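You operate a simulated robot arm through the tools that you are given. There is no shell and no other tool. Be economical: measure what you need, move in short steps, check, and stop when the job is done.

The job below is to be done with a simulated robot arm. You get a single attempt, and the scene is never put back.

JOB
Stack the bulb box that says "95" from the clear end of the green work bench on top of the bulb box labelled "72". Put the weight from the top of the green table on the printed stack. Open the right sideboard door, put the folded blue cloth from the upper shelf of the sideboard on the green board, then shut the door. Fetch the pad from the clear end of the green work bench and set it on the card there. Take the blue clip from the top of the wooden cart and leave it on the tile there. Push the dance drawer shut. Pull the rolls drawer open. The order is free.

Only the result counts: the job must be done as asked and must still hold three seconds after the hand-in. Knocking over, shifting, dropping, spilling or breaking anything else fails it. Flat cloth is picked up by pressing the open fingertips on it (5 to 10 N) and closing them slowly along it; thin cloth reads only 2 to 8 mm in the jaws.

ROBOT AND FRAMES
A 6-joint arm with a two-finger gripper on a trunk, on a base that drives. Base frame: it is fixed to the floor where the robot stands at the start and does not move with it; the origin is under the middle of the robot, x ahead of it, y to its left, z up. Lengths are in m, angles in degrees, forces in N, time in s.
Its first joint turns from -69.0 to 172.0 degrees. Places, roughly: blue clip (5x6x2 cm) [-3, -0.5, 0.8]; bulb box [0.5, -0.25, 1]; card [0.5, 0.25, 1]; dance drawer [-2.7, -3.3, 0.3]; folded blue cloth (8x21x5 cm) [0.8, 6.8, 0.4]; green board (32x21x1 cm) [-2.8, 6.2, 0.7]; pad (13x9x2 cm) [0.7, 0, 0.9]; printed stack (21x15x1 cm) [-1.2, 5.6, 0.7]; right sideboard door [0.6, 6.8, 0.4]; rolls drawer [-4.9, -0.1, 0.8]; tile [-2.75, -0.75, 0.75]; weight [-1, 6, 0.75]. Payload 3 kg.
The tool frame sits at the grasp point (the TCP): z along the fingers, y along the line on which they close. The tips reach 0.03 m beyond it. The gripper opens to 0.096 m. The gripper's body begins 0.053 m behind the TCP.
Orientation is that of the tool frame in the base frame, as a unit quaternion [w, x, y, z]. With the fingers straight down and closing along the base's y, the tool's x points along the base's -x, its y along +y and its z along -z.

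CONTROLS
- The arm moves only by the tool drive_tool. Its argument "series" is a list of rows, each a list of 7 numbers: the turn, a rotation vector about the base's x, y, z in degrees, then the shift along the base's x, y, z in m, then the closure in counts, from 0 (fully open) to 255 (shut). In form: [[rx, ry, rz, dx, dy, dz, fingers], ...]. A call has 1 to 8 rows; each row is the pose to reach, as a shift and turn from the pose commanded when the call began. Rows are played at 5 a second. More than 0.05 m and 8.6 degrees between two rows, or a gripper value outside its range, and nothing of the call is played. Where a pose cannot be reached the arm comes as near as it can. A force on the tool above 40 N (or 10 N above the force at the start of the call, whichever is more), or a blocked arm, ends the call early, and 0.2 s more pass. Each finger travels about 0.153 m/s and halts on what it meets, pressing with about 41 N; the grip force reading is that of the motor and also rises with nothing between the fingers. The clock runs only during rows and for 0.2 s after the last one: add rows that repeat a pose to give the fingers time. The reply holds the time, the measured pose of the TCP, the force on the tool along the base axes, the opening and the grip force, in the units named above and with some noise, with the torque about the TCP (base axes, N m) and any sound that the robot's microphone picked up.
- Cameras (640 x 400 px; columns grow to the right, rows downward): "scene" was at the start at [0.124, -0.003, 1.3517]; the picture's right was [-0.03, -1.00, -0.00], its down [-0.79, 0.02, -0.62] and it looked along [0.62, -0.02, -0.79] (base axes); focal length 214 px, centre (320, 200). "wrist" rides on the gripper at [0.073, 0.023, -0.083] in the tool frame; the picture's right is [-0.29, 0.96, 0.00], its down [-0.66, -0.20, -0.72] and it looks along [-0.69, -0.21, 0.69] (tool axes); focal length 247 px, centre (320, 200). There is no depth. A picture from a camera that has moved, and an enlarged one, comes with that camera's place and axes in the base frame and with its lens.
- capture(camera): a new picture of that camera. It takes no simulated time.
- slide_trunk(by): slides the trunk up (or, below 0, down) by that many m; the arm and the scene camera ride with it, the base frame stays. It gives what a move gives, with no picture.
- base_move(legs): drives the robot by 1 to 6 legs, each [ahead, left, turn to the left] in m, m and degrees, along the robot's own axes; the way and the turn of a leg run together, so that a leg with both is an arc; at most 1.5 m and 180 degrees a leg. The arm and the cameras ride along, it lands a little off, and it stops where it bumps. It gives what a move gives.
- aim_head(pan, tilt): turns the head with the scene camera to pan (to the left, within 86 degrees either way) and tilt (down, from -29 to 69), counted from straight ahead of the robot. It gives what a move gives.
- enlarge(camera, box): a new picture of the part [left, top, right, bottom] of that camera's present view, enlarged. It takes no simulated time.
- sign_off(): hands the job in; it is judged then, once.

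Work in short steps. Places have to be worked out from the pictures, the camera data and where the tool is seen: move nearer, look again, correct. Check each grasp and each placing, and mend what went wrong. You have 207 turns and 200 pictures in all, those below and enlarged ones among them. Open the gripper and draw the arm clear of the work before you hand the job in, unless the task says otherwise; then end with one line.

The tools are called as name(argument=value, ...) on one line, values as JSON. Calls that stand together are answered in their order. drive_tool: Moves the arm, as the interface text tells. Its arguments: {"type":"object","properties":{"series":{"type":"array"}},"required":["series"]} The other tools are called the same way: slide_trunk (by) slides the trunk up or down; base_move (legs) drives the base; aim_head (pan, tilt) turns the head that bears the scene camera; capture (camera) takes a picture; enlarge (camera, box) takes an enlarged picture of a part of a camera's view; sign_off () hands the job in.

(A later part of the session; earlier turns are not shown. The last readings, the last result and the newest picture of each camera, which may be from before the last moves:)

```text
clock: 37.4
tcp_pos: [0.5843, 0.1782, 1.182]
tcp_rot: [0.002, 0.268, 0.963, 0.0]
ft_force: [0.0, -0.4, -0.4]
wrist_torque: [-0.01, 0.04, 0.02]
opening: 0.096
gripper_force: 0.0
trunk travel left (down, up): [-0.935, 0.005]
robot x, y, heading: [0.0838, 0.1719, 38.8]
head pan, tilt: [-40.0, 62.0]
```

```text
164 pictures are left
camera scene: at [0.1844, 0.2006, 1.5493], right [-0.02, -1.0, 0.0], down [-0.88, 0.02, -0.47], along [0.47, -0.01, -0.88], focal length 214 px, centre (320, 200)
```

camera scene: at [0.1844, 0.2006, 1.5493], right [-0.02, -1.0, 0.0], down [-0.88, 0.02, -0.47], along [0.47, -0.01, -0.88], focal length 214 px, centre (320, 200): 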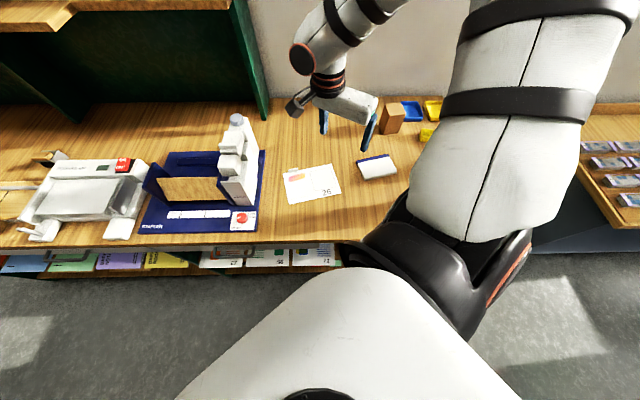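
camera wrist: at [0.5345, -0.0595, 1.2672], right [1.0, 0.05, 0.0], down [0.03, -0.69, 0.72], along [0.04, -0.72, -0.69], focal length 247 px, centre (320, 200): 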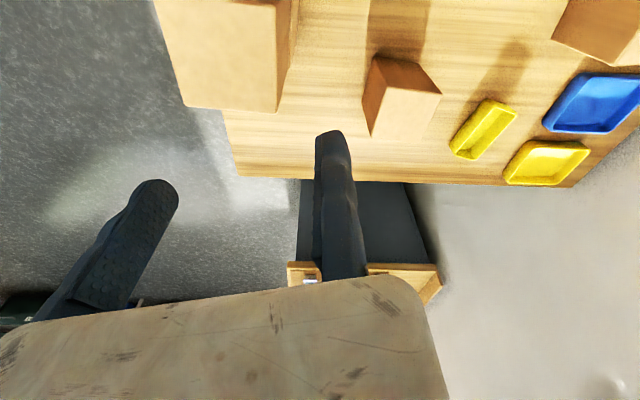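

That aims it well. Above free space here, I rotate the tool to the pad's short axis (−44° more) and test how far forward it reaches.

drive_tool(series=[[0, 0, -8, 0.01, 0, 0, 0], [0, 0, -16, 0.02, 0, 0, 0], [0, 0, -24, 0.03, 0, 0, 0], [0, 0, -32, 0.04, 0, 0, 0], [0, 0, -40, 0.05, 0, 0, 0], [0, 0, -44, 0.06, 0, 0, 0], [0, 0, -44, 0.06, 0, -0.05, 0], [0, 0, -44, 0.06, 0, -0.1, 0]])

capture(camera="wrist")

```text
clock: 39.2
tcp_pos: [0.6361, 0.1603, 1.086]
tcp_rot: [0.002, 0.61, 0.793, 0.002]
ft_force: [-0.6, -0.1, -0.3]
wrist_torque: [0.02, 0.01, 0.0]
opening: 0.0962
gripper_force: 0.0
out of reach, approached as far as the arm can: row 2, 3, 4, 5, 6, 7, 8
trunk travel left (down, up): [-0.935, 0.005]
robot x, y, heading: [0.0822, 0.1721, 38.7]
head pan, tilt: [-40.0, 62.0]
```

```text
163 pictures are left
camera wrist: at [0.6391, 0.2385, 1.1712], right [1.0, -0.04, 0.0], down [-0.03, -0.69, 0.72], along [-0.03, -0.72, -0.69], focal length 247 px, centre (320, 200)
```

wrist: 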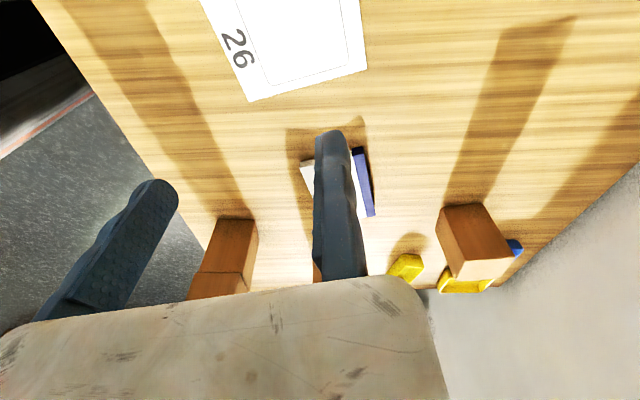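

It reaches x=0.636 from base x=0.08. I shift the base so the gripper comes over the pad.

base_move(legs=[[-0.06, -0.163, 0]])

capture(camera="wrist")

capture(camera="scene")

```text
clock: 40.6
tcp_pos: [0.6885, 0.004, 1.0881]
tcp_rot: [0.002, 0.609, 0.794, 0.001]
ft_force: [-0.8, 0.9, -0.5]
wrist_torque: [-0.03, 0.01, -0.02]
opening: 0.0959
gripper_force: 0.0
trunk travel left (down, up): [-0.935, 0.005]
robot x, y, heading: [0.1354, 0.0103, 38.9]
head pan, tilt: [-40.0, 62.0]
```

```text
162 pictures are left
camera wrist: at [0.6912, 0.0808, 1.1726], right [1.0, -0.04, 0.01], down [-0.03, -0.69, 0.72], along [-0.02, -0.72, -0.69], focal length 247 px, centre (320, 200)
```

wrist: 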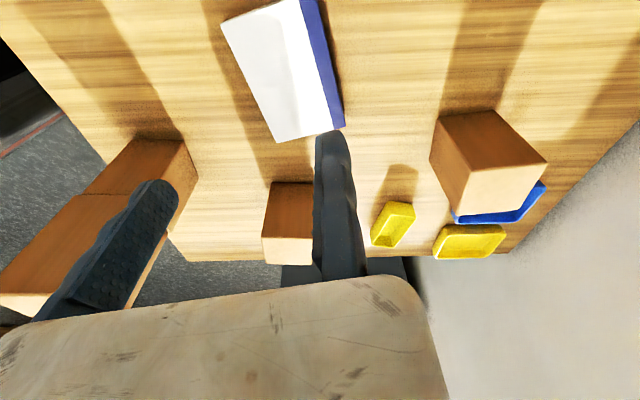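

```text
161 pictures are left
camera scene: at [0.2377, 0.0425, 1.5492], right [-0.02, -1.0, 0.0], down [-0.88, 0.01, -0.47], along [0.47, -0.01, -0.88], focal length 214 px, centre (320, 200)
```

scene: 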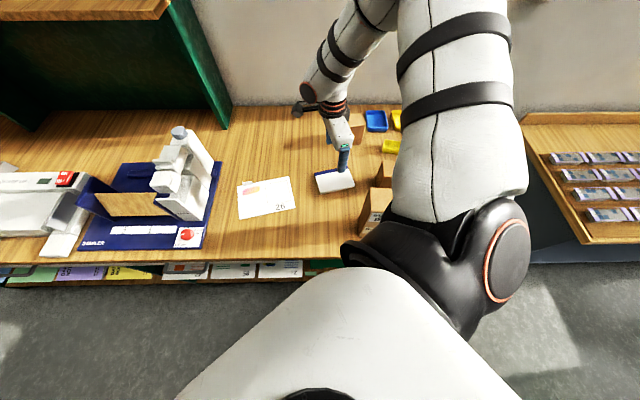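

In the wrist view, finger midpoint ≈(0.642,-0.006) and pad centre ≈(0.663,-0.014), with matching yaw. I shift the base slightly, then lower partway.

base_move(legs=[[0.009, -0.0175, 0]])

drive_tool(series=[[0, 0, 0, 0, 0, -0.03, 0], [0, 0, 0, 0, 0, -0.06, 0], [0, 0, 0, 0, 0, -0.09, 0]])

capture(camera="wrist")

enlarge(camera="scene", box=[280, 80, 420, 240])

```text
clock: 41.4
tcp_pos: [0.7033, -0.0052, 1.0889]
tcp_rot: [0.004, 0.609, 0.793, 0.001]
ft_force: [-0.5, 0.6, 1.0]
wrist_torque: [0.0, -0.02, 0.01]
opening: 0.0959
gripper_force: 0.1
trunk travel left (down, up): [-0.935, 0.005]
robot x, y, heading: [0.1549, 0.0032, 38.8]
head pan, tilt: [-40.0, 62.0]
```

```text
clock: 42.2
tcp_pos: [0.6959, -0.0204, 1.0121]
tcp_rot: [0.002, 0.61, 0.793, 0.002]
ft_force: [0.3, 0.0, -0.9]
wrist_torque: [0.01, 0.04, 0.0]
opening: 0.096
gripper_force: 0.0
out of reach, approached as far as the arm can: row 1, 2, 3
trunk travel left (down, up): [-0.935, 0.005]
robot x, y, heading: [0.1563, 0.0011, 38.8]
head pan, tilt: [-40.0, 62.0]
```

```text
160 pictures are left
camera wrist: at [0.6995, 0.0567, 1.0978], right [1.0, -0.04, 0.01], down [-0.03, -0.69, 0.72], along [-0.02, -0.72, -0.69], focal length 247 px, centre (320, 200)
```

wrist: 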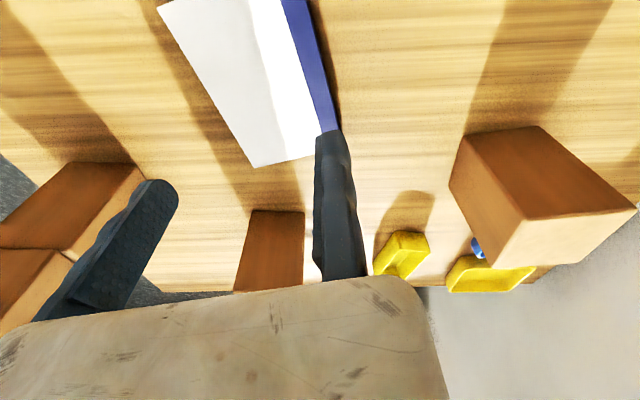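

```text
2.50 times, centred on (350, 160) of scene
camera zoom: at [0.2578, 0.0316, 1.5492], right [-0.02, -1.0, 0.0], down [-0.88, 0.02, -0.47], along [0.47, -0.01, -0.88], focal length 536 px, centre (245, 300)
```

zoom: 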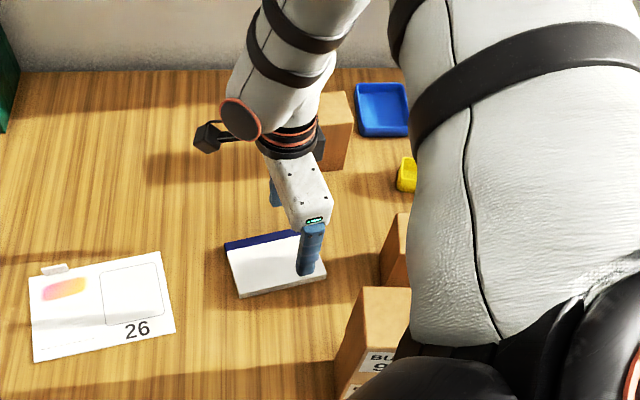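

The arm is at a limit when straight down. I try tilting the tool along the pad's long axis (pointing toward +y), which brings the wrist nearer the shoulder.

drive_tool(series=[[6, 1.5, 0, 0.003, 0.005, 0, 0], [12, 3, 0, 0.006, 0.01, 0, 0], [18, 4.5, 0, 0.01, 0.015, 0, 0], [24, 6, 0, 0.01, 0.015, -0.01, 0], [29, 7.2, 0, 0.01, 0.015, -0.03, 0]])

capture(camera="wrist")

enlarge(camera="scene", box=[280, 80, 420, 240])

```text
clock: 43.4
tcp_pos: [0.6576, -0.0384, 1.0256]
tcp_rot: [-0.2, 0.588, 0.767, 0.163]
ft_force: [-0.2, -1.0, 0.5]
wrist_torque: [0.03, 0.02, 0.03]
opening: 0.0961
gripper_force: 0.0
out of reach, approached as far as the arm can: row 2, 3, 4, 5
trunk travel left (down, up): [-0.935, 0.005]
robot x, y, heading: [0.1537, 0.0054, 39.1]
head pan, tilt: [-40.0, 62.0]
```

```text
158 pictures are left
camera wrist: at [0.6727, -0.0122, 1.1361], right [0.99, 0.0, -0.13], down [0.04, -0.96, 0.29], along [-0.13, -0.3, -0.95], focal length 247 px, centre (320, 200)
```

wrist: 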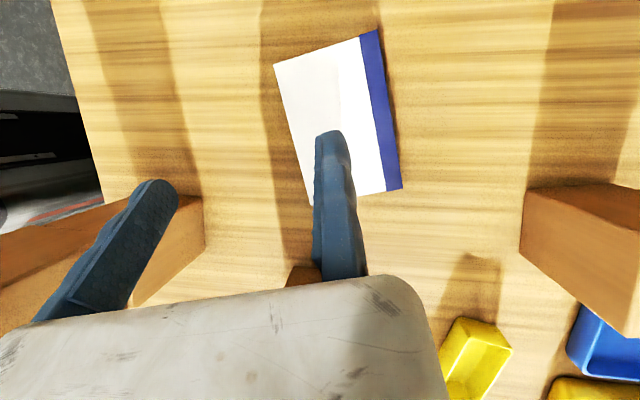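

```text
2.50 times, centred on (350, 160) of scene
camera zoom: at [0.2572, 0.0297, 1.5492], right [-0.02, -1.0, 0.0], down [-0.88, 0.02, -0.47], along [0.47, -0.01, -0.88], focal length 536 px, centre (245, 300)
```

zoom: 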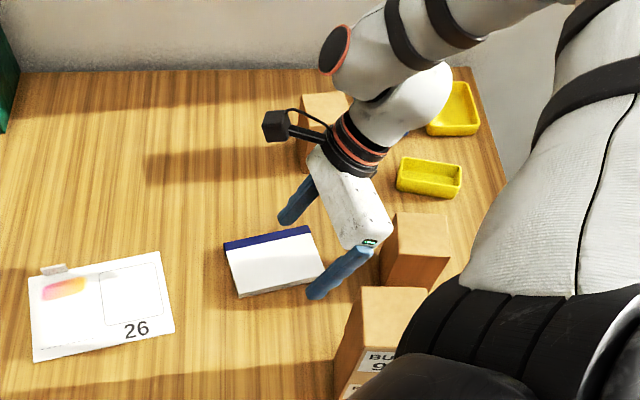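

Tilting doesn't help. The vertical reach is best about 0.1 m higher relative to the trunk, so I return to vertical and raise, then lower the trunk instead.

drive_tool(series=[[-6, -1.5, 0, 0.01, 0.01, 0.02, 0], [-12, -3, 0, 0.02, 0.02, 0.04, 0], [-18, -4.5, 0, 0.03, 0.025, 0.06, 0], [-24, -6, 0, 0.04, 0.03, 0.065, 0], [-29, -7.2, 0, 0.045, 0.033, 0.065, 0]])

slide_trunk(by=-0.1)

capture(camera="scene")

capture(camera="wrist")

```text
clock: 44.6
tcp_pos: [0.6982, -0.0037, 1.0928]
tcp_rot: [0.002, 0.609, 0.794, 0.0]
ft_force: [-0.8, 0.9, 0.3]
wrist_torque: [-0.03, 0.03, 0.01]
opening: 0.0959
gripper_force: 0.1
trunk travel left (down, up): [-0.935, 0.005]
robot x, y, heading: [0.1529, 0.0003, 38.7]
head pan, tilt: [-40.0, 62.0]
```

```text
clock: 46.0
tcp_pos: [0.6977, -0.0051, 0.9923]
tcp_rot: [0.002, 0.609, 0.793, 0.001]
ft_force: [0.9, 0.4, 0.2]
wrist_torque: [0.01, -0.01, 0.02]
opening: 0.0958
gripper_force: 0.1
trunk travel left (down, up): [-0.835, 0.105]
robot x, y, heading: [0.1544, 0.0007, 39.1]
head pan, tilt: [-40.0, 62.0]
```

```text
156 pictures are left
camera scene: at [0.2567, 0.0319, 1.4492], right [-0.02, -1.0, 0.0], down [-0.88, 0.02, -0.47], along [0.47, -0.01, -0.88], focal length 214 px, centre (320, 200)
```

scene: 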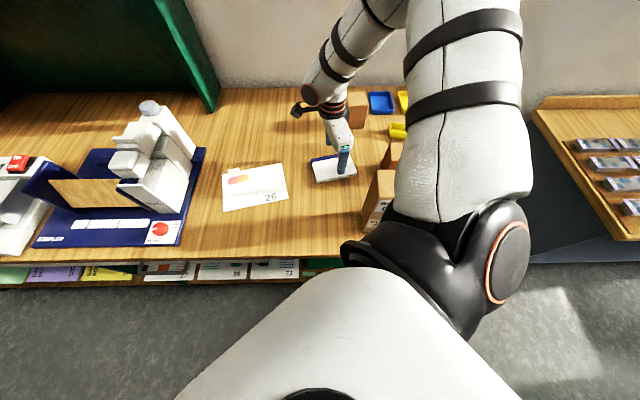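

```text
155 pictures are left
camera wrist: at [0.7014, 0.0722, 1.0772], right [1.0, -0.04, 0.0], down [-0.03, -0.69, 0.72], along [-0.02, -0.72, -0.69], focal length 247 px, centre (320, 200)
```

wrist: 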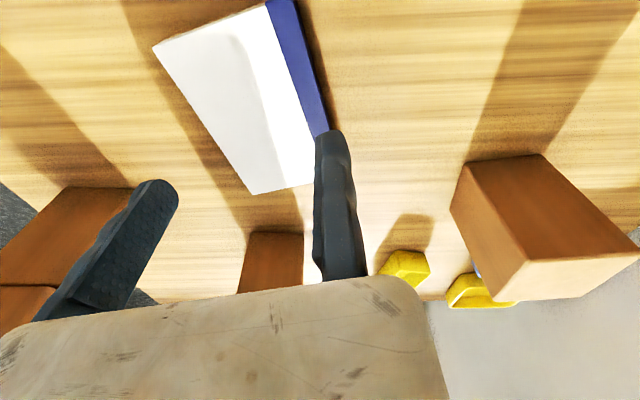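

The midline of the pad is ≈15 mm farther in x than the finger midpoint. I shift forward with the arm and see whether it reaches.

drive_tool(series=[[0, 0, 0, 0.008, 0.0, 0, 0], [0, 0, 0, 0.015, 0.0, 0, 0], [0, 0, 0, 0.015, 0.0, -0.01, 0]])

capture(camera="wrist")

```text
clock: 46.8
tcp_pos: [0.7105, -0.0077, 0.9806]
tcp_rot: [0.002, 0.609, 0.793, 0.002]
ft_force: [0.8, 0.4, -0.3]
wrist_torque: [0.0, 0.0, 0.05]
opening: 0.096
gripper_force: 0.0
out of reach, approached as far as the arm can: row 3
trunk travel left (down, up): [-0.835, 0.105]
robot x, y, heading: [0.1521, 0.0021, 38.8]
head pan, tilt: [-40.0, 62.0]
```

```text
154 pictures are left
camera wrist: at [0.7141, 0.0687, 1.0664], right [1.0, -0.04, 0.01], down [-0.03, -0.69, 0.72], along [-0.02, -0.72, -0.69], focal length 247 px, centre (320, 200)
```

wrist: 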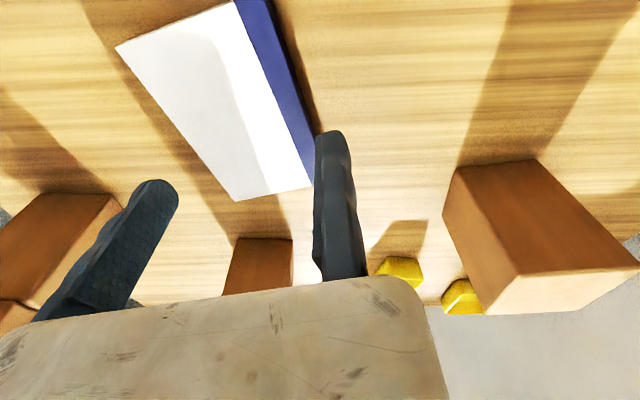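

The pad lies between the fingers. I lower with the trunk, which keeps the reach, in two steps, watching the force.

slide_trunk(by=-0.03)

capture(camera="wrist")

```text
clock: 47.5
tcp_pos: [0.711, -0.0079, 0.9523]
tcp_rot: [0.003, 0.608, 0.794, 0.001]
ft_force: [-0.3, 0.2, 0.2]
wrist_torque: [-0.01, -0.03, -0.01]
opening: 0.0961
gripper_force: 0.1
trunk travel left (down, up): [-0.805, 0.135]
robot x, y, heading: [0.1582, -0.0003, 39.1]
head pan, tilt: [-40.0, 62.0]
```

```text
153 pictures are left
camera wrist: at [0.7136, 0.0687, 1.0368], right [1.0, -0.04, 0.01], down [-0.03, -0.69, 0.72], along [-0.02, -0.72, -0.69], focal length 247 px, centre (320, 200)
```

wrist: 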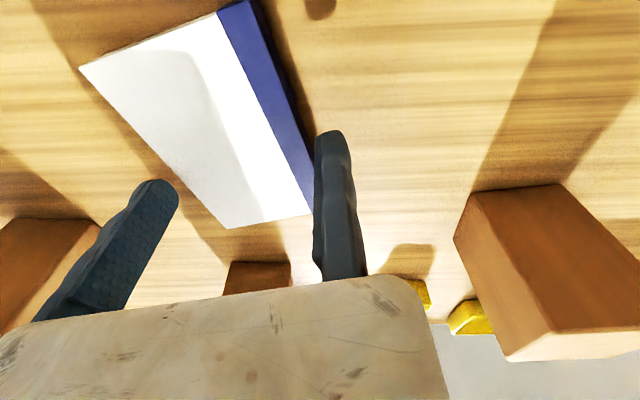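

The fingers straddle the pad. I lower another 11 mm and then close gently.

slide_trunk(by=-0.011)

drive_tool(series=[[0, 0, 0, 0, 0, 0, 40], [0, 0, 0, 0, 0, 0, 80], [0, 0, 0, 0, 0, 0, 120], [0, 0, 0, 0, 0, 0, 200], [0, 0, 0, 0, 0, 0, 255]])

capture(camera="wrist")

```text
clock: 48.1
tcp_pos: [0.7101, -0.0077, 0.9405]
tcp_rot: [0.003, 0.609, 0.793, 0.002]
ft_force: [0.2, -0.3, 0.0]
wrist_torque: [-0.05, 0.03, -0.03]
opening: 0.0963
gripper_force: 0.0
trunk travel left (down, up): [-0.794, 0.146]
robot x, y, heading: [0.1552, 0.0002, 38.8]
head pan, tilt: [-40.0, 62.0]
```

```text
clock: 49.3
tcp_pos: [0.7102, -0.0088, 0.9407]
tcp_rot: [0.002, 0.609, 0.793, 0.001]
ft_force: [-1.5, -0.3, 1.5]
wrist_torque: [-0.2, 0.14, -0.12]
opening: 0.0844
gripper_force: 40.6
trunk travel left (down, up): [-0.794, 0.146]
robot x, y, heading: [0.1512, -0.002, 38.9]
head pan, tilt: [-40.0, 62.0]
```

```text
152 pictures are left
camera wrist: at [0.7135, 0.0687, 1.0259], right [1.0, -0.04, 0.01], down [-0.03, -0.69, 0.72], along [-0.02, -0.72, -0.69], focal length 247 px, centre (320, 200)
```

wrist: 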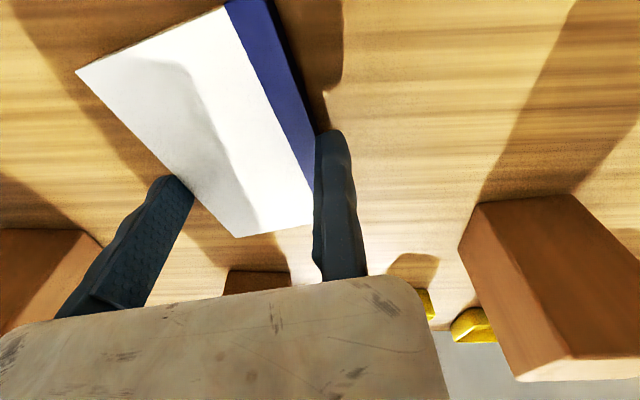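

The pad is gripped (0.084 m). I lift with the trunk and carry it by base to above the card.

slide_trunk(by=0.06)

base_move(legs=[[0.0997, 0.213, 0]])

capture(camera="wrist")

enlarge(camera="scene", box=[240, 80, 400, 240])

```text
clock: 50.3
tcp_pos: [0.7111, -0.0087, 1.0014]
tcp_rot: [0.002, 0.609, 0.793, 0.001]
ft_force: [0.3, -0.9, -1.3]
wrist_torque: [0.01, -0.1, -0.05]
opening: 0.084
gripper_force: 41.3
trunk travel left (down, up): [-0.854, 0.086]
robot x, y, heading: [0.1536, 0.0, 39.1]
head pan, tilt: [-40.0, 62.0]
```

```text
clock: 52.1
tcp_pos: [0.6513, 0.2284, 1.0006]
tcp_rot: [0.002, 0.607, 0.795, 0.002]
ft_force: [0.3, 0.9, -1.5]
wrist_torque: [-0.01, -0.07, -0.01]
opening: 0.0845
gripper_force: 41.5
trunk travel left (down, up): [-0.854, 0.086]
robot x, y, heading: [0.0966, 0.2382, 39.5]
head pan, tilt: [-40.0, 62.0]
```

```text
151 pictures are left
camera wrist: at [0.6544, 0.3056, 1.0855], right [1.0, -0.03, 0.01], down [-0.03, -0.69, 0.72], along [-0.02, -0.72, -0.69], focal length 247 px, centre (320, 200)
```

wrist: 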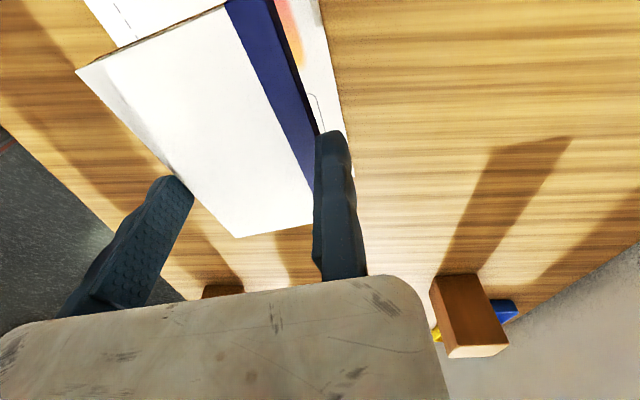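

```text
2.50 times, centred on (320, 160) of scene
camera zoom: at [0.1977, 0.2671, 1.4682], right [-0.01, -1.0, 0.0], down [-0.88, 0.01, -0.47], along [0.47, -0.01, -0.88], focal length 536 px, centre (320, 300)
```

zoom: 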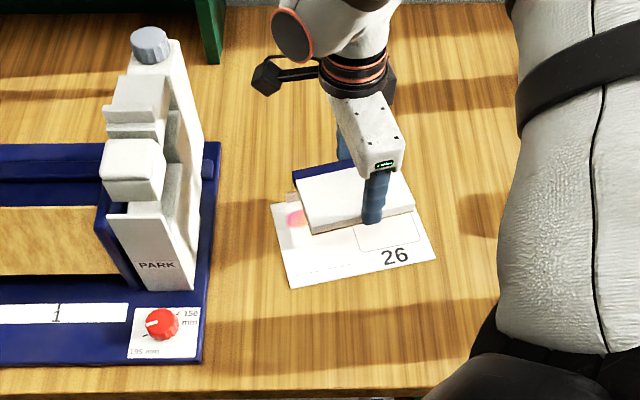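

The pad is within ~4 mm of centred over the card. I make a small correction, rotate −3°, and lower with the trunk.

drive_tool(series=[[0, 0, -3, -0.004, -0.006, 0, 255], [0, 0, -3, -0.004, -0.006, 0, 255]])

slide_trunk(by=-0.05)

slide_trunk(by=-0.006)

capture(camera="wrist")

```text
clock: 52.7
tcp_pos: [0.6478, 0.2227, 1.0009]
tcp_rot: [0.002, 0.628, 0.778, 0.002]
ft_force: [0.0, -0.5, -1.0]
wrist_torque: [-0.04, -0.07, -0.02]
opening: 0.0841
gripper_force: 40.5
trunk travel left (down, up): [-0.854, 0.086]
robot x, y, heading: [0.0986, 0.2399, 39.1]
head pan, tilt: [-40.0, 62.0]
```

```text
clock: 53.6
tcp_pos: [0.6479, 0.2233, 0.952]
tcp_rot: [0.002, 0.628, 0.778, 0.001]
ft_force: [-0.2, 0.6, -0.7]
wrist_torque: [0.05, -0.08, 0.02]
opening: 0.0841
gripper_force: 41.0
trunk travel left (down, up): [-0.804, 0.136]
robot x, y, heading: [0.0931, 0.2404, 39.4]
head pan, tilt: [-40.0, 62.0]
```

```text
clock: 54.2
tcp_pos: [0.6466, 0.2228, 0.9448]
tcp_rot: [0.003, 0.628, 0.778, 0.001]
ft_force: [0.2, 0.2, -1.2]
wrist_torque: [-0.03, -0.04, 0.01]
opening: 0.0846
gripper_force: 41.0
trunk travel left (down, up): [-0.798, 0.142]
robot x, y, heading: [0.0938, 0.2342, 39.4]
head pan, tilt: [-40.0, 62.0]
```

```text
149 pictures are left
camera wrist: at [0.6542, 0.2998, 1.0299], right [1.0, -0.08, 0.01], down [-0.06, -0.69, 0.72], along [-0.06, -0.72, -0.69], focal length 247 px, centre (320, 200)
```

wrist: 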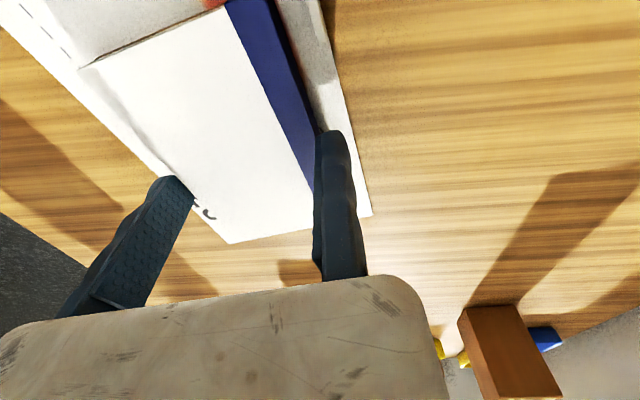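

About 3 mm remains to contact; I lower to touch and check the force.

slide_trunk(by=-0.004)

drive_tool(series=[[0, 0, 0, 0, 0, 0, 200], [0, 0, 0, 0, 0, 0, 100], [0, 0, 0, 0, 0, 0, 0], [0, 0, 0, 0, 0, 0, 0]])

slide_trunk(by=0.14)

enlarge(camera="scene", box=[240, 60, 440, 260])

```text
clock: 54.7
tcp_pos: [0.6468, 0.222, 0.9428]
tcp_rot: [0.004, 0.628, 0.778, 0.004]
ft_force: [4.3, -1.8, 21.5]
wrist_torque: [-0.21, 1.38, 0.09]
opening: 0.0842
gripper_force: 41.3
trunk travel left (down, up): [-0.794, 0.146]
robot x, y, heading: [0.0932, 0.2371, 39.2]
head pan, tilt: [-40.0, 62.0]
```

```text
clock: 55.7
tcp_pos: [0.6457, 0.2228, 0.9411]
tcp_rot: [0.002, 0.628, 0.778, 0.002]
ft_force: [0.6, 0.2, -1.7]
wrist_torque: [0.01, 0.01, 0.01]
opening: 0.0959
gripper_force: 0.0
trunk travel left (down, up): [-0.794, 0.146]
robot x, y, heading: [0.093, 0.2332, 39.3]
head pan, tilt: [-40.0, 62.0]
```

```text
clock: 57.4
tcp_pos: [0.6451, 0.2225, 1.0803]
tcp_rot: [0.002, 0.628, 0.778, 0.001]
ft_force: [0.4, 0.1, -0.4]
wrist_torque: [0.01, 0.01, 0.02]
opening: 0.0958
gripper_force: 0.0
trunk travel left (down, up): [-0.934, 0.006]
robot x, y, heading: [0.0949, 0.2364, 39.4]
head pan, tilt: [-40.0, 62.0]
```

```text
2.00 times, centred on (340, 160) of scene
camera zoom: at [0.1972, 0.2681, 1.5482], right [-0.01, -1.0, 0.0], down [-0.88, 0.01, -0.47], along [0.47, -0.01, -0.88], focal length 429 px, centre (280, 280)
```

zoom: 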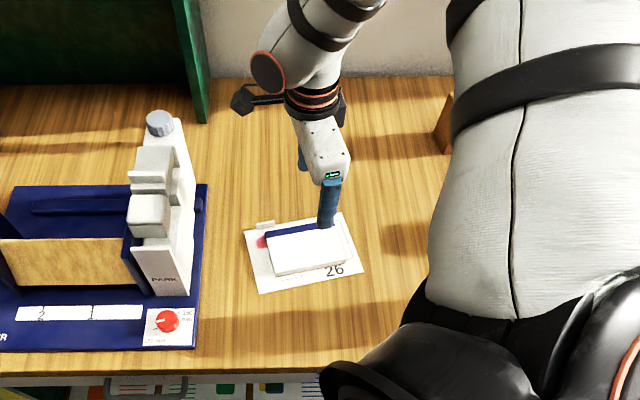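

The pad sits centred on the card. Now I back away from the bench and look around for the route to the cart.

base_move(legs=[[-0.35, 0.28, 0]])

aim_head(pan=86, tilt=15)

capture(camera="scene")

```text
clock: 60.1
tcp_pos: [0.2033, 0.2133, 1.0804]
tcp_rot: [0.003, 0.63, 0.776, 0.001]
ft_force: [0.4, -0.3, 0.3]
wrist_torque: [-0.01, 0.03, -0.01]
opening: 0.096
gripper_force: 0.1
trunk travel left (down, up): [-0.934, 0.006]
robot x, y, heading: [-0.3503, 0.2323, 38.6]
head pan, tilt: [-40.0, 62.0]
```

```text
clock: 62.1
tcp_pos: [0.2016, 0.2137, 1.0802]
tcp_rot: [0.002, 0.631, 0.776, 0.001]
ft_force: [0.6, -0.2, 0.1]
wrist_torque: [0.01, -0.01, 0.05]
opening: 0.096
gripper_force: 0.0
trunk travel left (down, up): [-0.934, 0.006]
robot x, y, heading: [-0.3528, 0.2339, 38.9]
head pan, tilt: [85.9, 15.0]
```

```text
147 pictures are left
camera scene: at [-0.3655, 0.3397, 1.6168], right [0.82, 0.57, 0.0], down [0.15, -0.21, -0.97], along [-0.55, 0.79, -0.26], focal length 214 px, centre (320, 200)
```

scene: 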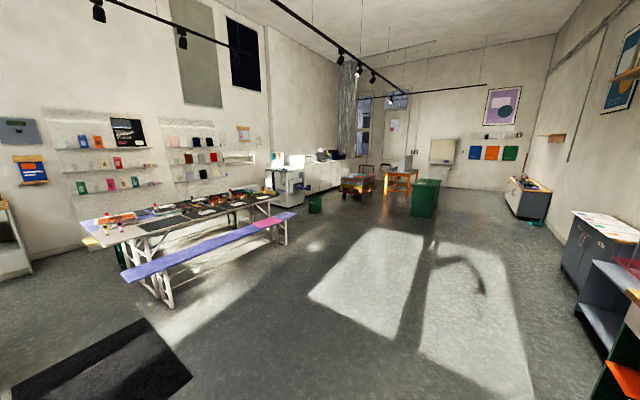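

Plenty of open floor. I turn to face −x and look toward the cart.

base_move(legs=[[0, 0, 141]])

aim_head(pan=0, tilt=20)

capture(camera="scene")

aim_head(pan=60, tilt=20)

capture(camera="scene")

```text
clock: 68.4
tcp_pos: [-0.7663, 0.5953, 1.0814]
tcp_rot: [-0.001, -0.521, 0.854, 0.002]
ft_force: [2.0, 0.7, -0.4]
wrist_torque: [-0.03, 0.01, 0.03]
opening: 0.0962
gripper_force: 0.0
trunk travel left (down, up): [-0.934, 0.006]
robot x, y, heading: [-0.3482, 0.232, 179.7]
head pan, tilt: [85.9, 15.0]
```

```text
clock: 70.0
tcp_pos: [-0.767, 0.5946, 1.0814]
tcp_rot: [-0.001, -0.521, 0.853, 0.002]
ft_force: [0.1, -0.3, 0.5]
wrist_torque: [-0.05, -0.01, 0.03]
opening: 0.0962
gripper_force: 0.0
trunk travel left (down, up): [-0.934, 0.006]
robot x, y, heading: [-0.3519, 0.2297, 179.7]
head pan, tilt: [0.0, 20.0]
```

```text
146 pictures are left
camera scene: at [-0.4947, 0.2324, 1.6086], right [0.0, 1.0, 0.0], down [0.34, 0.0, -0.94], along [-0.94, 0.0, -0.34], focal length 214 px, centre (320, 200)
```

scene: 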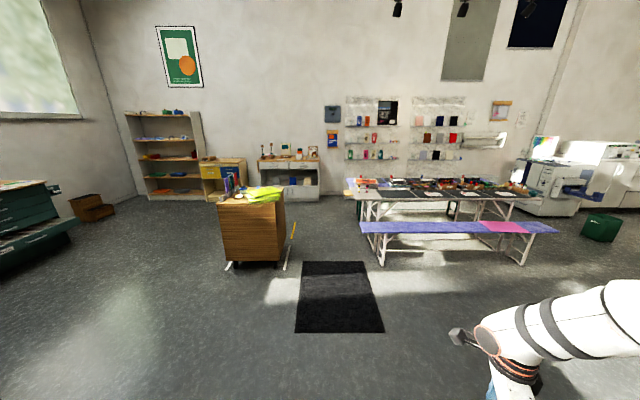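

```text
clock: 71.3
tcp_pos: [-0.7681, 0.595, 1.0809]
tcp_rot: [0.0, -0.521, 0.854, 0.002]
ft_force: [0.3, -0.3, 0.4]
wrist_torque: [0.01, 0.02, 0.02]
opening: 0.0956
gripper_force: 0.1
trunk travel left (down, up): [-0.934, 0.006]
robot x, y, heading: [-0.348, 0.2323, 179.8]
head pan, tilt: [60.0, 20.0]
```

```text
145 pictures are left
camera scene: at [-0.4486, 0.1517, 1.6086], right [-0.86, 0.5, 0.0], down [0.17, 0.3, -0.94], along [-0.47, -0.81, -0.34], focal length 214 px, centre (320, 200)
```

scene: 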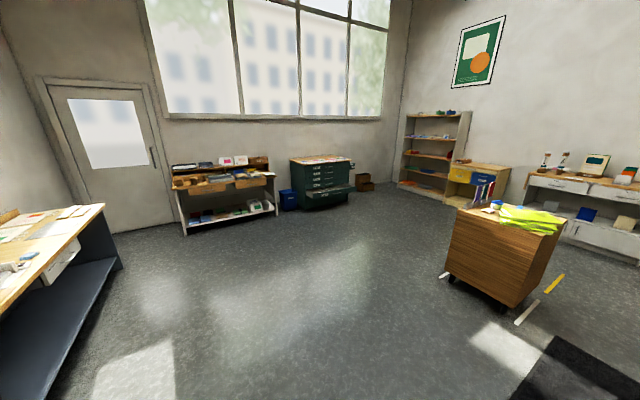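

The wooden cart's front face is at x≈−2.67, y −0.88 to −0.2. I drive to about 0.75 m in front of it and look at its top.

base_move(legs=[[1.45, 0.76, 0]])

aim_head(pan=0, tilt=40)

capture(camera="scene")

```text
refused: leg 1 is longer than a leg can be; nothing moved
```

```text
clock: 72.6
tcp_pos: [-0.767, 0.5931, 1.0813]
tcp_rot: [-0.001, -0.522, 0.853, 0.003]
ft_force: [0.2, 0.4, -0.9]
wrist_torque: [-0.04, 0.02, 0.04]
opening: 0.0962
gripper_force: 0.2
trunk travel left (down, up): [-0.934, 0.006]
robot x, y, heading: [-0.3524, 0.231, 179.9]
head pan, tilt: [0.0, 40.0]
```

```text
144 pictures are left
camera scene: at [-0.4866, 0.2323, 1.5773], right [0.0, 1.0, 0.0], down [0.64, 0.0, -0.77], along [-0.77, 0.0, -0.64], focal length 214 px, centre (320, 200)
```

scene: 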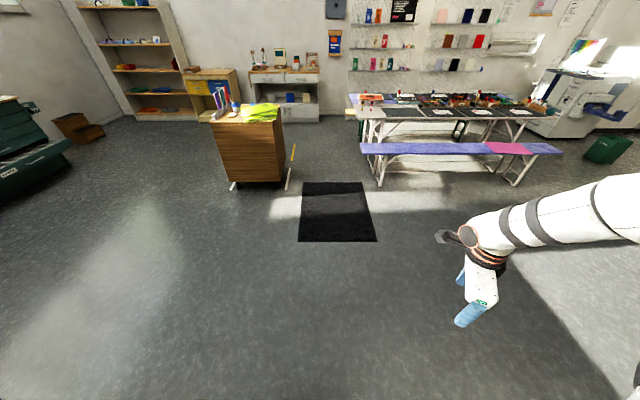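

The leg was too long, so I split it in two.

base_move(legs=[[0.75, 0.5, 0], [0.75, 0.26, 0]])

capture(camera="scene")

```text
clock: 81.2
tcp_pos: [-2.2847, -0.1414, 1.0805]
tcp_rot: [-0.002, -0.515, 0.857, 0.002]
ft_force: [0.4, -0.2, -0.1]
wrist_torque: [0.01, 0.03, -0.01]
opening: 0.0958
gripper_force: 0.1
trunk travel left (down, up): [-0.934, 0.006]
robot x, y, heading: [-1.8708, -0.509, 178.9]
head pan, tilt: [0.0, 40.0]
```

```text
143 pictures are left
camera scene: at [-2.0062, -0.5055, 1.5773], right [0.01, 1.0, 0.0], down [0.64, -0.01, -0.77], along [-0.77, 0.01, -0.64], focal length 214 px, centre (320, 200)
```

scene: 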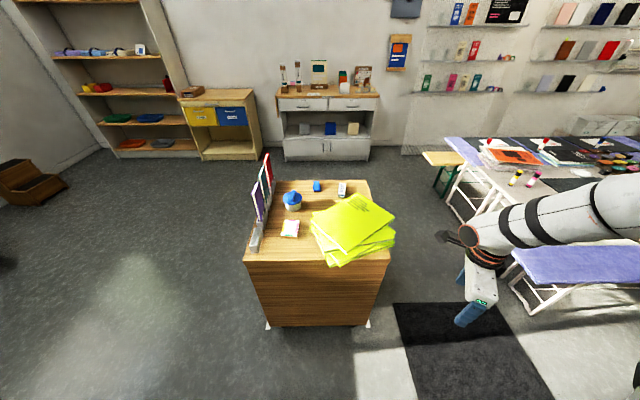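

The blue clip is at the back of the cart and the white tile is toward the front-left. I zoom for detail.

enlarge(camera="scene", box=[230, 150, 410, 275])

```text
3.20 times, centred on (320, 212) of scene
camera zoom: at [-2.0062, -0.5055, 1.5773], right [0.01, 1.0, 0.0], down [0.64, -0.01, -0.77], along [-0.77, 0.01, -0.64], focal length 686 px, centre (320, 160)
```

zoom: 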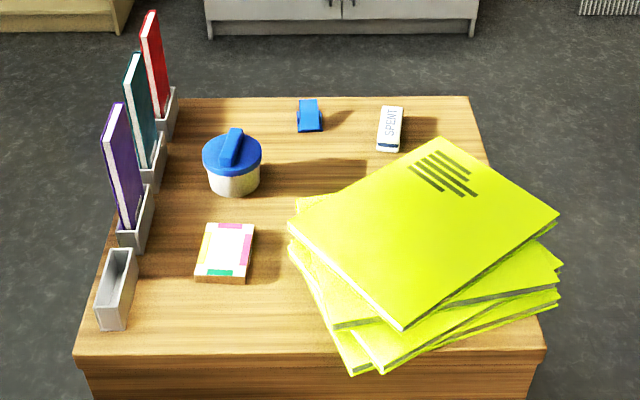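

The clip is at ≈(-3.13,-0.514), near the cart's back edge; the tile at ≈(-2.754,-0.646); the cart top z≈0.745. I'll fetch the clip from behind the cart, driving around its left side.

base_move(legs=[[0, 1.0, 0], [1.4, 0, 0], [0.5, 0, 0]])

capture(camera="scene")

```text
clock: 95.5
tcp_pos: [-4.1955, -1.1073, 1.0814]
tcp_rot: [-0.002, -0.516, 0.857, 0.003]
ft_force: [0.7, -0.8, 0.3]
wrist_torque: [-0.02, 0.01, -0.02]
opening: 0.0961
gripper_force: 0.0
trunk travel left (down, up): [-0.934, 0.006]
robot x, y, heading: [-3.7851, -1.4742, 179.1]
head pan, tilt: [0.0, 40.0]
```

```text
141 pictures are left
camera scene: at [-3.9184, -1.4722, 1.5773], right [0.01, 1.0, 0.0], down [0.64, -0.01, -0.77], along [-0.77, 0.01, -0.64], focal length 214 px, centre (320, 200)
```

scene: 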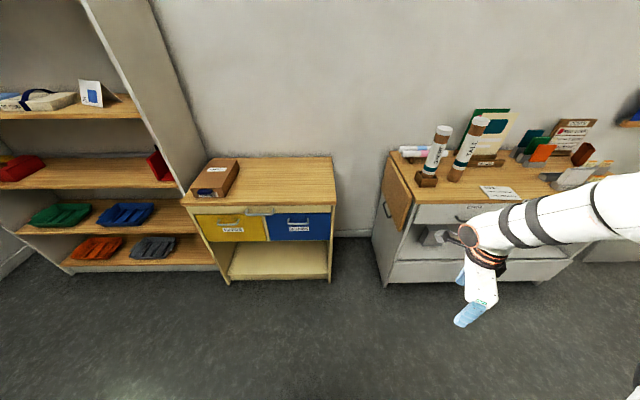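

Since I'm already facing this wall, I look at the rolls drawer first: I strafe right to be in front of the dresser.

base_move(legs=[[0.1, -1.1, 0]])

capture(camera="scene")

```text
clock: 101.1
tcp_pos: [-4.2705, -0.0129, 1.0815]
tcp_rot: [0.0, -0.512, 0.859, 0.003]
ft_force: [-0.3, -0.1, -0.3]
wrist_torque: [0.0, -0.03, 0.0]
opening: 0.0961
gripper_force: 0.0
trunk travel left (down, up): [-0.934, 0.006]
robot x, y, heading: [-3.8628, -0.3852, 178.7]
head pan, tilt: [0.0, 40.0]
```

```text
140 pictures are left
camera scene: at [-3.9976, -0.3814, 1.5772], right [0.03, 1.0, 0.0], down [0.64, -0.02, -0.77], along [-0.77, 0.02, -0.64], focal length 214 px, centre (320, 200)
```

scene: 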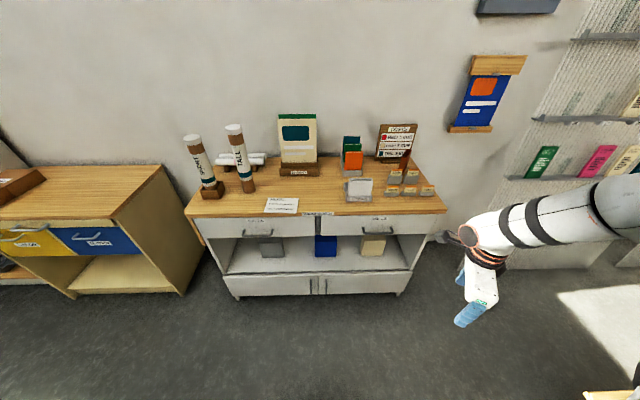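

enlarge(camera="scene", box=[200, 190, 440, 300])

```text
2.67 times, centred on (320, 245) of scene
camera zoom: at [-3.9976, -0.3814, 1.5772], right [0.03, 1.0, 0.0], down [0.64, -0.02, -0.77], along [-0.77, 0.02, -0.64], focal length 572 px, centre (320, 80)
```

zoom: 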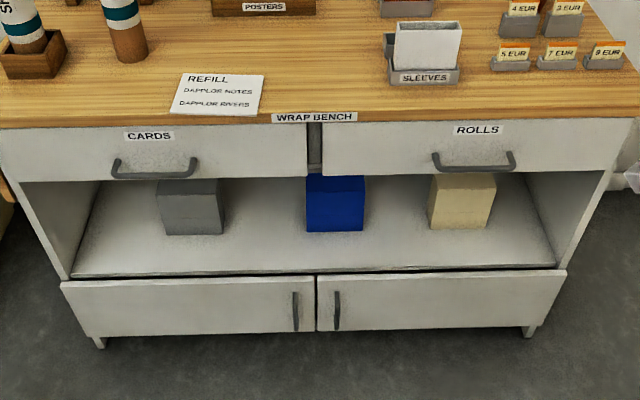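

The rolls handle bar is at ≈(-4.71,-0.08,0.775). I'll grab it with the tool horizontal (fingers closing vertically): yaw +28°, then pitch 90° toward the dresser.

drive_tool(series=[[0, 0, 7, 0, 0, 0, 0], [0, 0, 14, 0, 0, 0, 0], [0, 0, 21, 0, 0, 0, 0], [0, 0, 28.4, 0, 0, 0, 0]])

drive_tool(series=[[0, 7.5, 0, -0.02, 0, 0.002, 0], [0, 15, 0, -0.04, 0, 0.006, 0], [0, 22.5, 0, -0.06, 0, 0.014, 0], [0, 30, 0, -0.08, 0, 0.025, 0], [0, 37.5, 0, -0.1, 0, 0.04, 0], [0, 45, 0, -0.12, 0, 0.055, 0]])

drive_tool(series=[[0, 7.5, 0, -0.02, 0, 0.02, 0], [0, 15, 0, -0.035, 0, 0.04, 0], [0, 22.5, 0, -0.05, 0, 0.06, 0], [0, 30, 0, -0.06, 0, 0.08, 0], [0, 37.5, 0, -0.07, 0, 0.1, 0], [0, 45, 0, -0.08, 0, 0.12, 0]])

capture(camera="scene")

```text
clock: 102.1
tcp_pos: [-4.2714, -0.014, 1.0808]
tcp_rot: [0.001, 0.708, -0.706, -0.003]
ft_force: [-0.1, 0.3, 0.6]
wrist_torque: [-0.01, -0.01, -0.02]
opening: 0.096
gripper_force: 0.1
trunk travel left (down, up): [-0.934, 0.006]
robot x, y, heading: [-3.8647, -0.3823, 178.9]
head pan, tilt: [0.0, 40.0]
```

```text
clock: 103.5
tcp_pos: [-4.3697, -0.0009, 1.1552]
tcp_rot: [-0.273, -0.652, 0.653, 0.272]
ft_force: [0.4, 0.2, -0.1]
wrist_torque: [-0.02, 0.0, 0.01]
opening: 0.0959
gripper_force: 0.2
out of reach, approached as far as the arm can: row 5, 6
trunk travel left (down, up): [-0.934, 0.006]
robot x, y, heading: [-3.8588, -0.383, 178.8]
head pan, tilt: [0.0, 40.0]
```

```text
clock: 104.9
tcp_pos: [-4.4586, -0.0097, 1.2733]
tcp_rot: [-0.5, -0.5, 0.499, 0.501]
ft_force: [-0.6, -0.6, 0.9]
wrist_torque: [0.0, 0.01, -0.03]
opening: 0.0959
gripper_force: 0.0
out of reach, approached as far as the arm can: row 1, 2, 3, 4, 5
trunk travel left (down, up): [-0.934, 0.006]
robot x, y, heading: [-3.8625, -0.3841, 178.7]
head pan, tilt: [0.0, 40.0]
```

```text
138 pictures are left
camera scene: at [-4.0042, -0.3867, 1.5767], right [0.02, 1.0, 0.0], down [0.65, -0.01, -0.76], along [-0.76, 0.02, -0.65], focal length 214 px, centre (320, 200)
```

scene: 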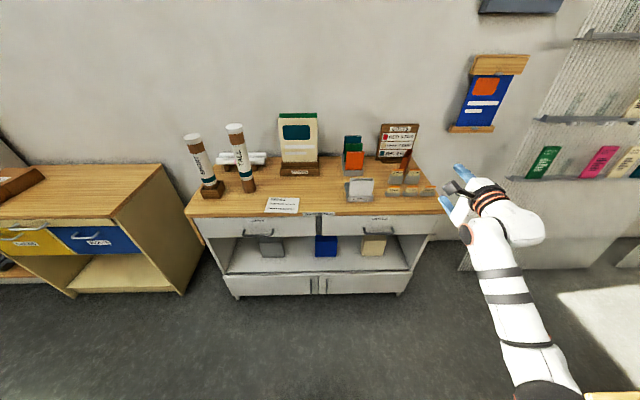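

The tool is horizontal. I lower the trunk by 0.45 and shift left 0.07 to line up with the handle.

slide_trunk(by=-0.45)

base_move(legs=[[0, 0.07, 0]])

aim_head(pan=-15, tilt=30)

capture(camera="scene")

capture(camera="wrist")

```text
refused: -0.45 is not a number from -0.4 to 0.4
```

```text
clock: 105.9
tcp_pos: [-4.4548, -0.0718, 1.2731]
tcp_rot: [0.502, 0.498, -0.5, -0.501]
ft_force: [-0.6, 0.8, -0.2]
wrist_torque: [0.04, 0.01, 0.0]
opening: 0.0958
gripper_force: 0.0
trunk travel left (down, up): [-0.934, 0.006]
robot x, y, heading: [-3.8625, -0.4551, 178.6]
head pan, tilt: [0.0, 40.0]
```

```text
clock: 106.7
tcp_pos: [-4.4547, -0.0757, 1.2728]
tcp_rot: [-0.501, -0.499, 0.499, 0.501]
ft_force: [1.1, -0.4, 0.4]
wrist_torque: [0.02, -0.03, 0.0]
opening: 0.0962
gripper_force: 0.1
trunk travel left (down, up): [-0.934, 0.006]
robot x, y, heading: [-3.8615, -0.4539, 178.5]
head pan, tilt: [-15.0, 30.0]
```

```text
137 pictures are left
camera scene: at [-4.0011, -0.4301, 1.5926], right [0.28, 0.96, 0.0], down [0.48, -0.14, -0.87], along [-0.83, 0.25, -0.5], focal length 214 px, centre (320, 200)
```

scene: 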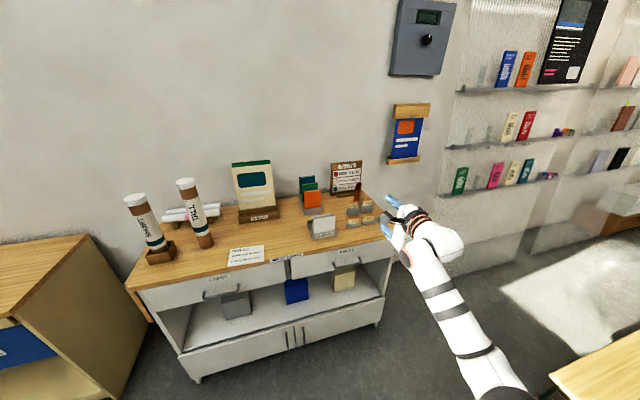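

```text
136 pictures are left
camera wrist: at [-4.3707, -0.1499, 1.2984], right [0.01, 0.29, 0.96], down [0.72, 0.66, -0.21], along [-0.69, 0.69, -0.21], focal length 247 px, centre (320, 200)
```

wrist: 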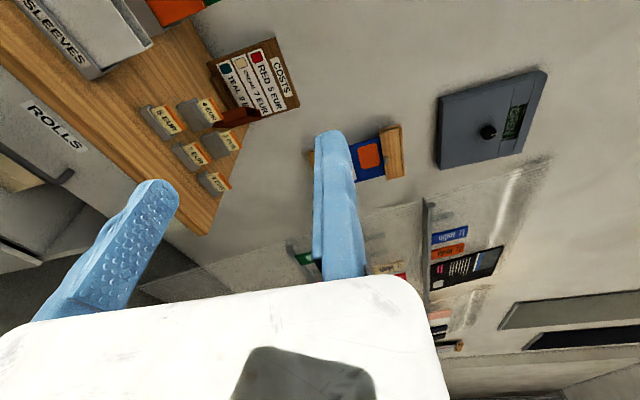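

I lower the trunk in two steps (limit 0.4 m per step), then check.

slide_trunk(by=-0.4)

slide_trunk(by=-0.05)

capture(camera="scene")

capture(camera="wrist")

```text
clock: 110.5
tcp_pos: [-4.4547, -0.0748, 0.8744]
tcp_rot: [-0.5, -0.499, 0.5, 0.502]
ft_force: [-0.1, -0.5, 1.1]
wrist_torque: [0.0, -0.01, 0.02]
opening: 0.096
gripper_force: 0.1
trunk travel left (down, up): [-0.534, 0.406]
robot x, y, heading: [-3.8646, -0.4562, 178.3]
head pan, tilt: [-15.0, 30.0]
```

```text
clock: 111.4
tcp_pos: [-4.4536, -0.0754, 0.8243]
tcp_rot: [-0.501, -0.498, 0.499, 0.502]
ft_force: [-1.2, 0.5, 0.0]
wrist_torque: [-0.05, 0.02, 0.02]
opening: 0.0959
gripper_force: 0.1
trunk travel left (down, up): [-0.484, 0.456]
robot x, y, heading: [-3.8628, -0.455, 178.5]
head pan, tilt: [-15.0, 30.0]
```

```text
135 pictures are left
camera scene: at [-4.0009, -0.4285, 1.1426], right [0.28, 0.96, 0.0], down [0.48, -0.14, -0.87], along [-0.83, 0.25, -0.5], focal length 214 px, centre (320, 200)
```

scene: 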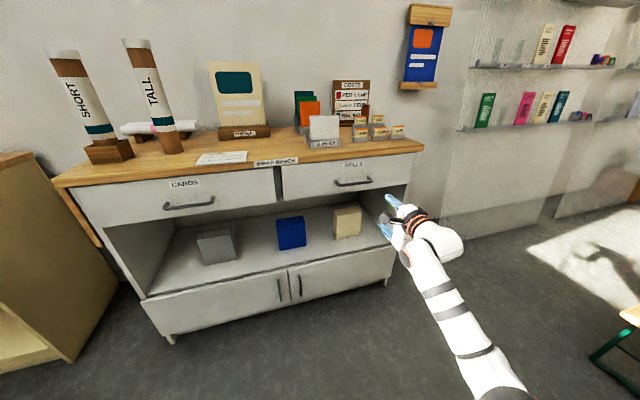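

```text
134 pictures are left
camera wrist: at [-4.3707, -0.1487, 0.8481], right [0.01, 0.29, 0.96], down [0.72, 0.66, -0.21], along [-0.69, 0.69, -0.21], focal length 247 px, centre (320, 200)
```

wrist: 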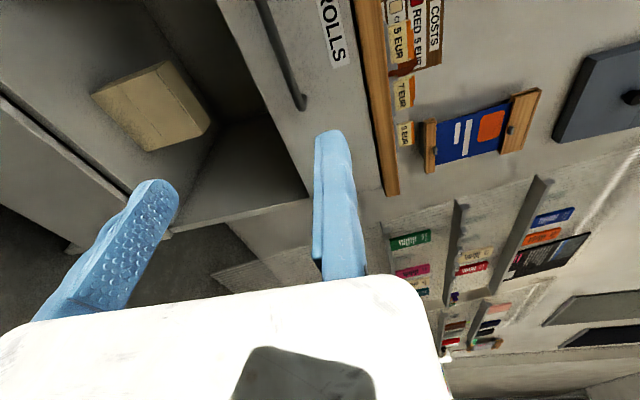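

Triangulated handle: (-4.70,-0.08,0.778), which fits the wrist view. The finger midpoint height is ≈0.776, so I drive ahead 0.2 m and recheck.

base_move(legs=[[0.2, 0.005, 0]])

capture(camera="wrist")

capture(camera="scene")

```text
clock: 113.1
tcp_pos: [-4.6627, -0.0734, 0.8249]
tcp_rot: [-0.501, -0.497, 0.5, 0.502]
ft_force: [-0.1, 0.1, 0.5]
wrist_torque: [-0.01, -0.02, -0.01]
opening: 0.0961
gripper_force: 0.1
trunk travel left (down, up): [-0.484, 0.456]
robot x, y, heading: [-4.0731, -0.4587, 178.3]
head pan, tilt: [-15.0, 30.0]
```

```text
133 pictures are left
camera wrist: at [-4.5781, -0.1469, 0.8476], right [0.01, 0.29, 0.96], down [0.72, 0.66, -0.21], along [-0.69, 0.69, -0.21], focal length 247 px, centre (320, 200)
```

wrist: 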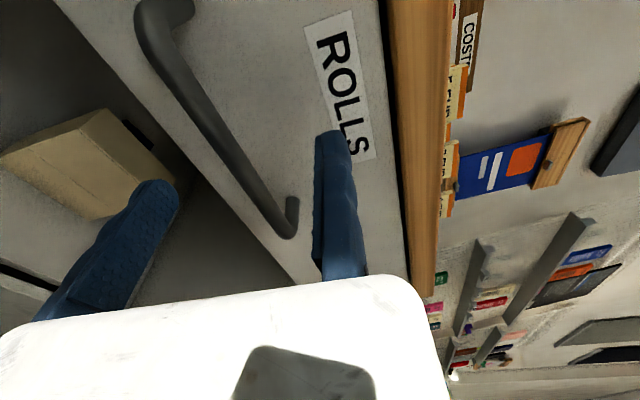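

```text
132 pictures are left
camera scene: at [-4.2092, -0.4274, 1.1425], right [0.29, 0.96, 0.0], down [0.48, -0.14, -0.87], along [-0.83, 0.25, -0.5], focal length 214 px, centre (320, 200)
```

scene: 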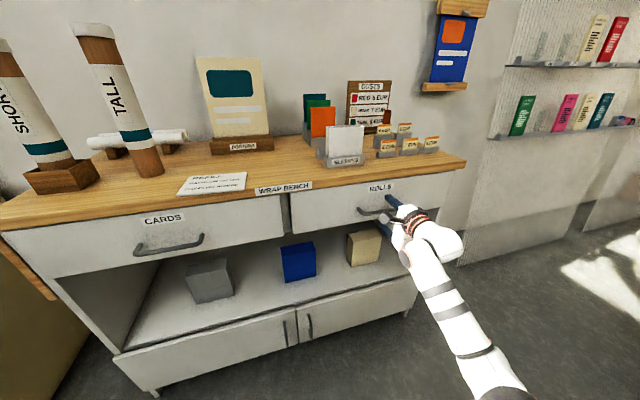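

The bar lies between the fingers. I go ahead 0.027 m more and close.

base_move(legs=[[0.027, 0.0, 0]])

drive_tool(series=[[0, 0, 0, 0, 0, 0, 80], [0, 0, 0, 0, 0, 0, 160], [0, 0, 0, 0, 0, 0, 255], [0, 0, 0, 0, 0, 0, 255], [0, 0, 0, 0, 0, 0, 255]])

capture(camera="wrist")

```text
clock: 113.9
tcp_pos: [-4.6889, -0.0729, 0.8236]
tcp_rot: [-0.499, -0.497, 0.501, 0.502]
ft_force: [0.0, -0.5, -0.6]
wrist_torque: [0.01, 0.02, 0.02]
opening: 0.0959
gripper_force: 0.1
trunk travel left (down, up): [-0.484, 0.456]
robot x, y, heading: [-4.1001, -0.4531, 178.3]
head pan, tilt: [-15.0, 30.0]
```

```text
clock: 114.7
tcp_pos: [-4.6921, -0.0695, 0.8009]
tcp_rot: [-0.492, -0.504, 0.518, 0.486]
ft_force: [8.8, -10.2, -41.3]
wrist_torque: [0.2, -0.11, -0.09]
opening: 0.0286
gripper_force: 41.7
trunk travel left (down, up): [-0.484, 0.456]
robot x, y, heading: [-4.0943, -0.4565, 178.3]
head pan, tilt: [-15.0, 30.0]
stopped in row 3: the force on the tool passed its limit at 45 N (the readings are from after the stop); the commanded pose is now the measured one
```

```text
131 pictures are left
camera wrist: at [-4.6091, -0.1431, 0.8308], right [-0.04, 0.31, 0.95], down [0.74, 0.65, -0.18], along [-0.67, 0.69, -0.25], focal length 247 px, centre (320, 200)
```

wrist: 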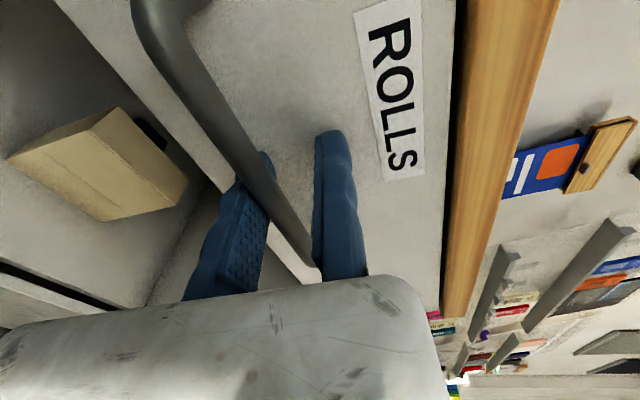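

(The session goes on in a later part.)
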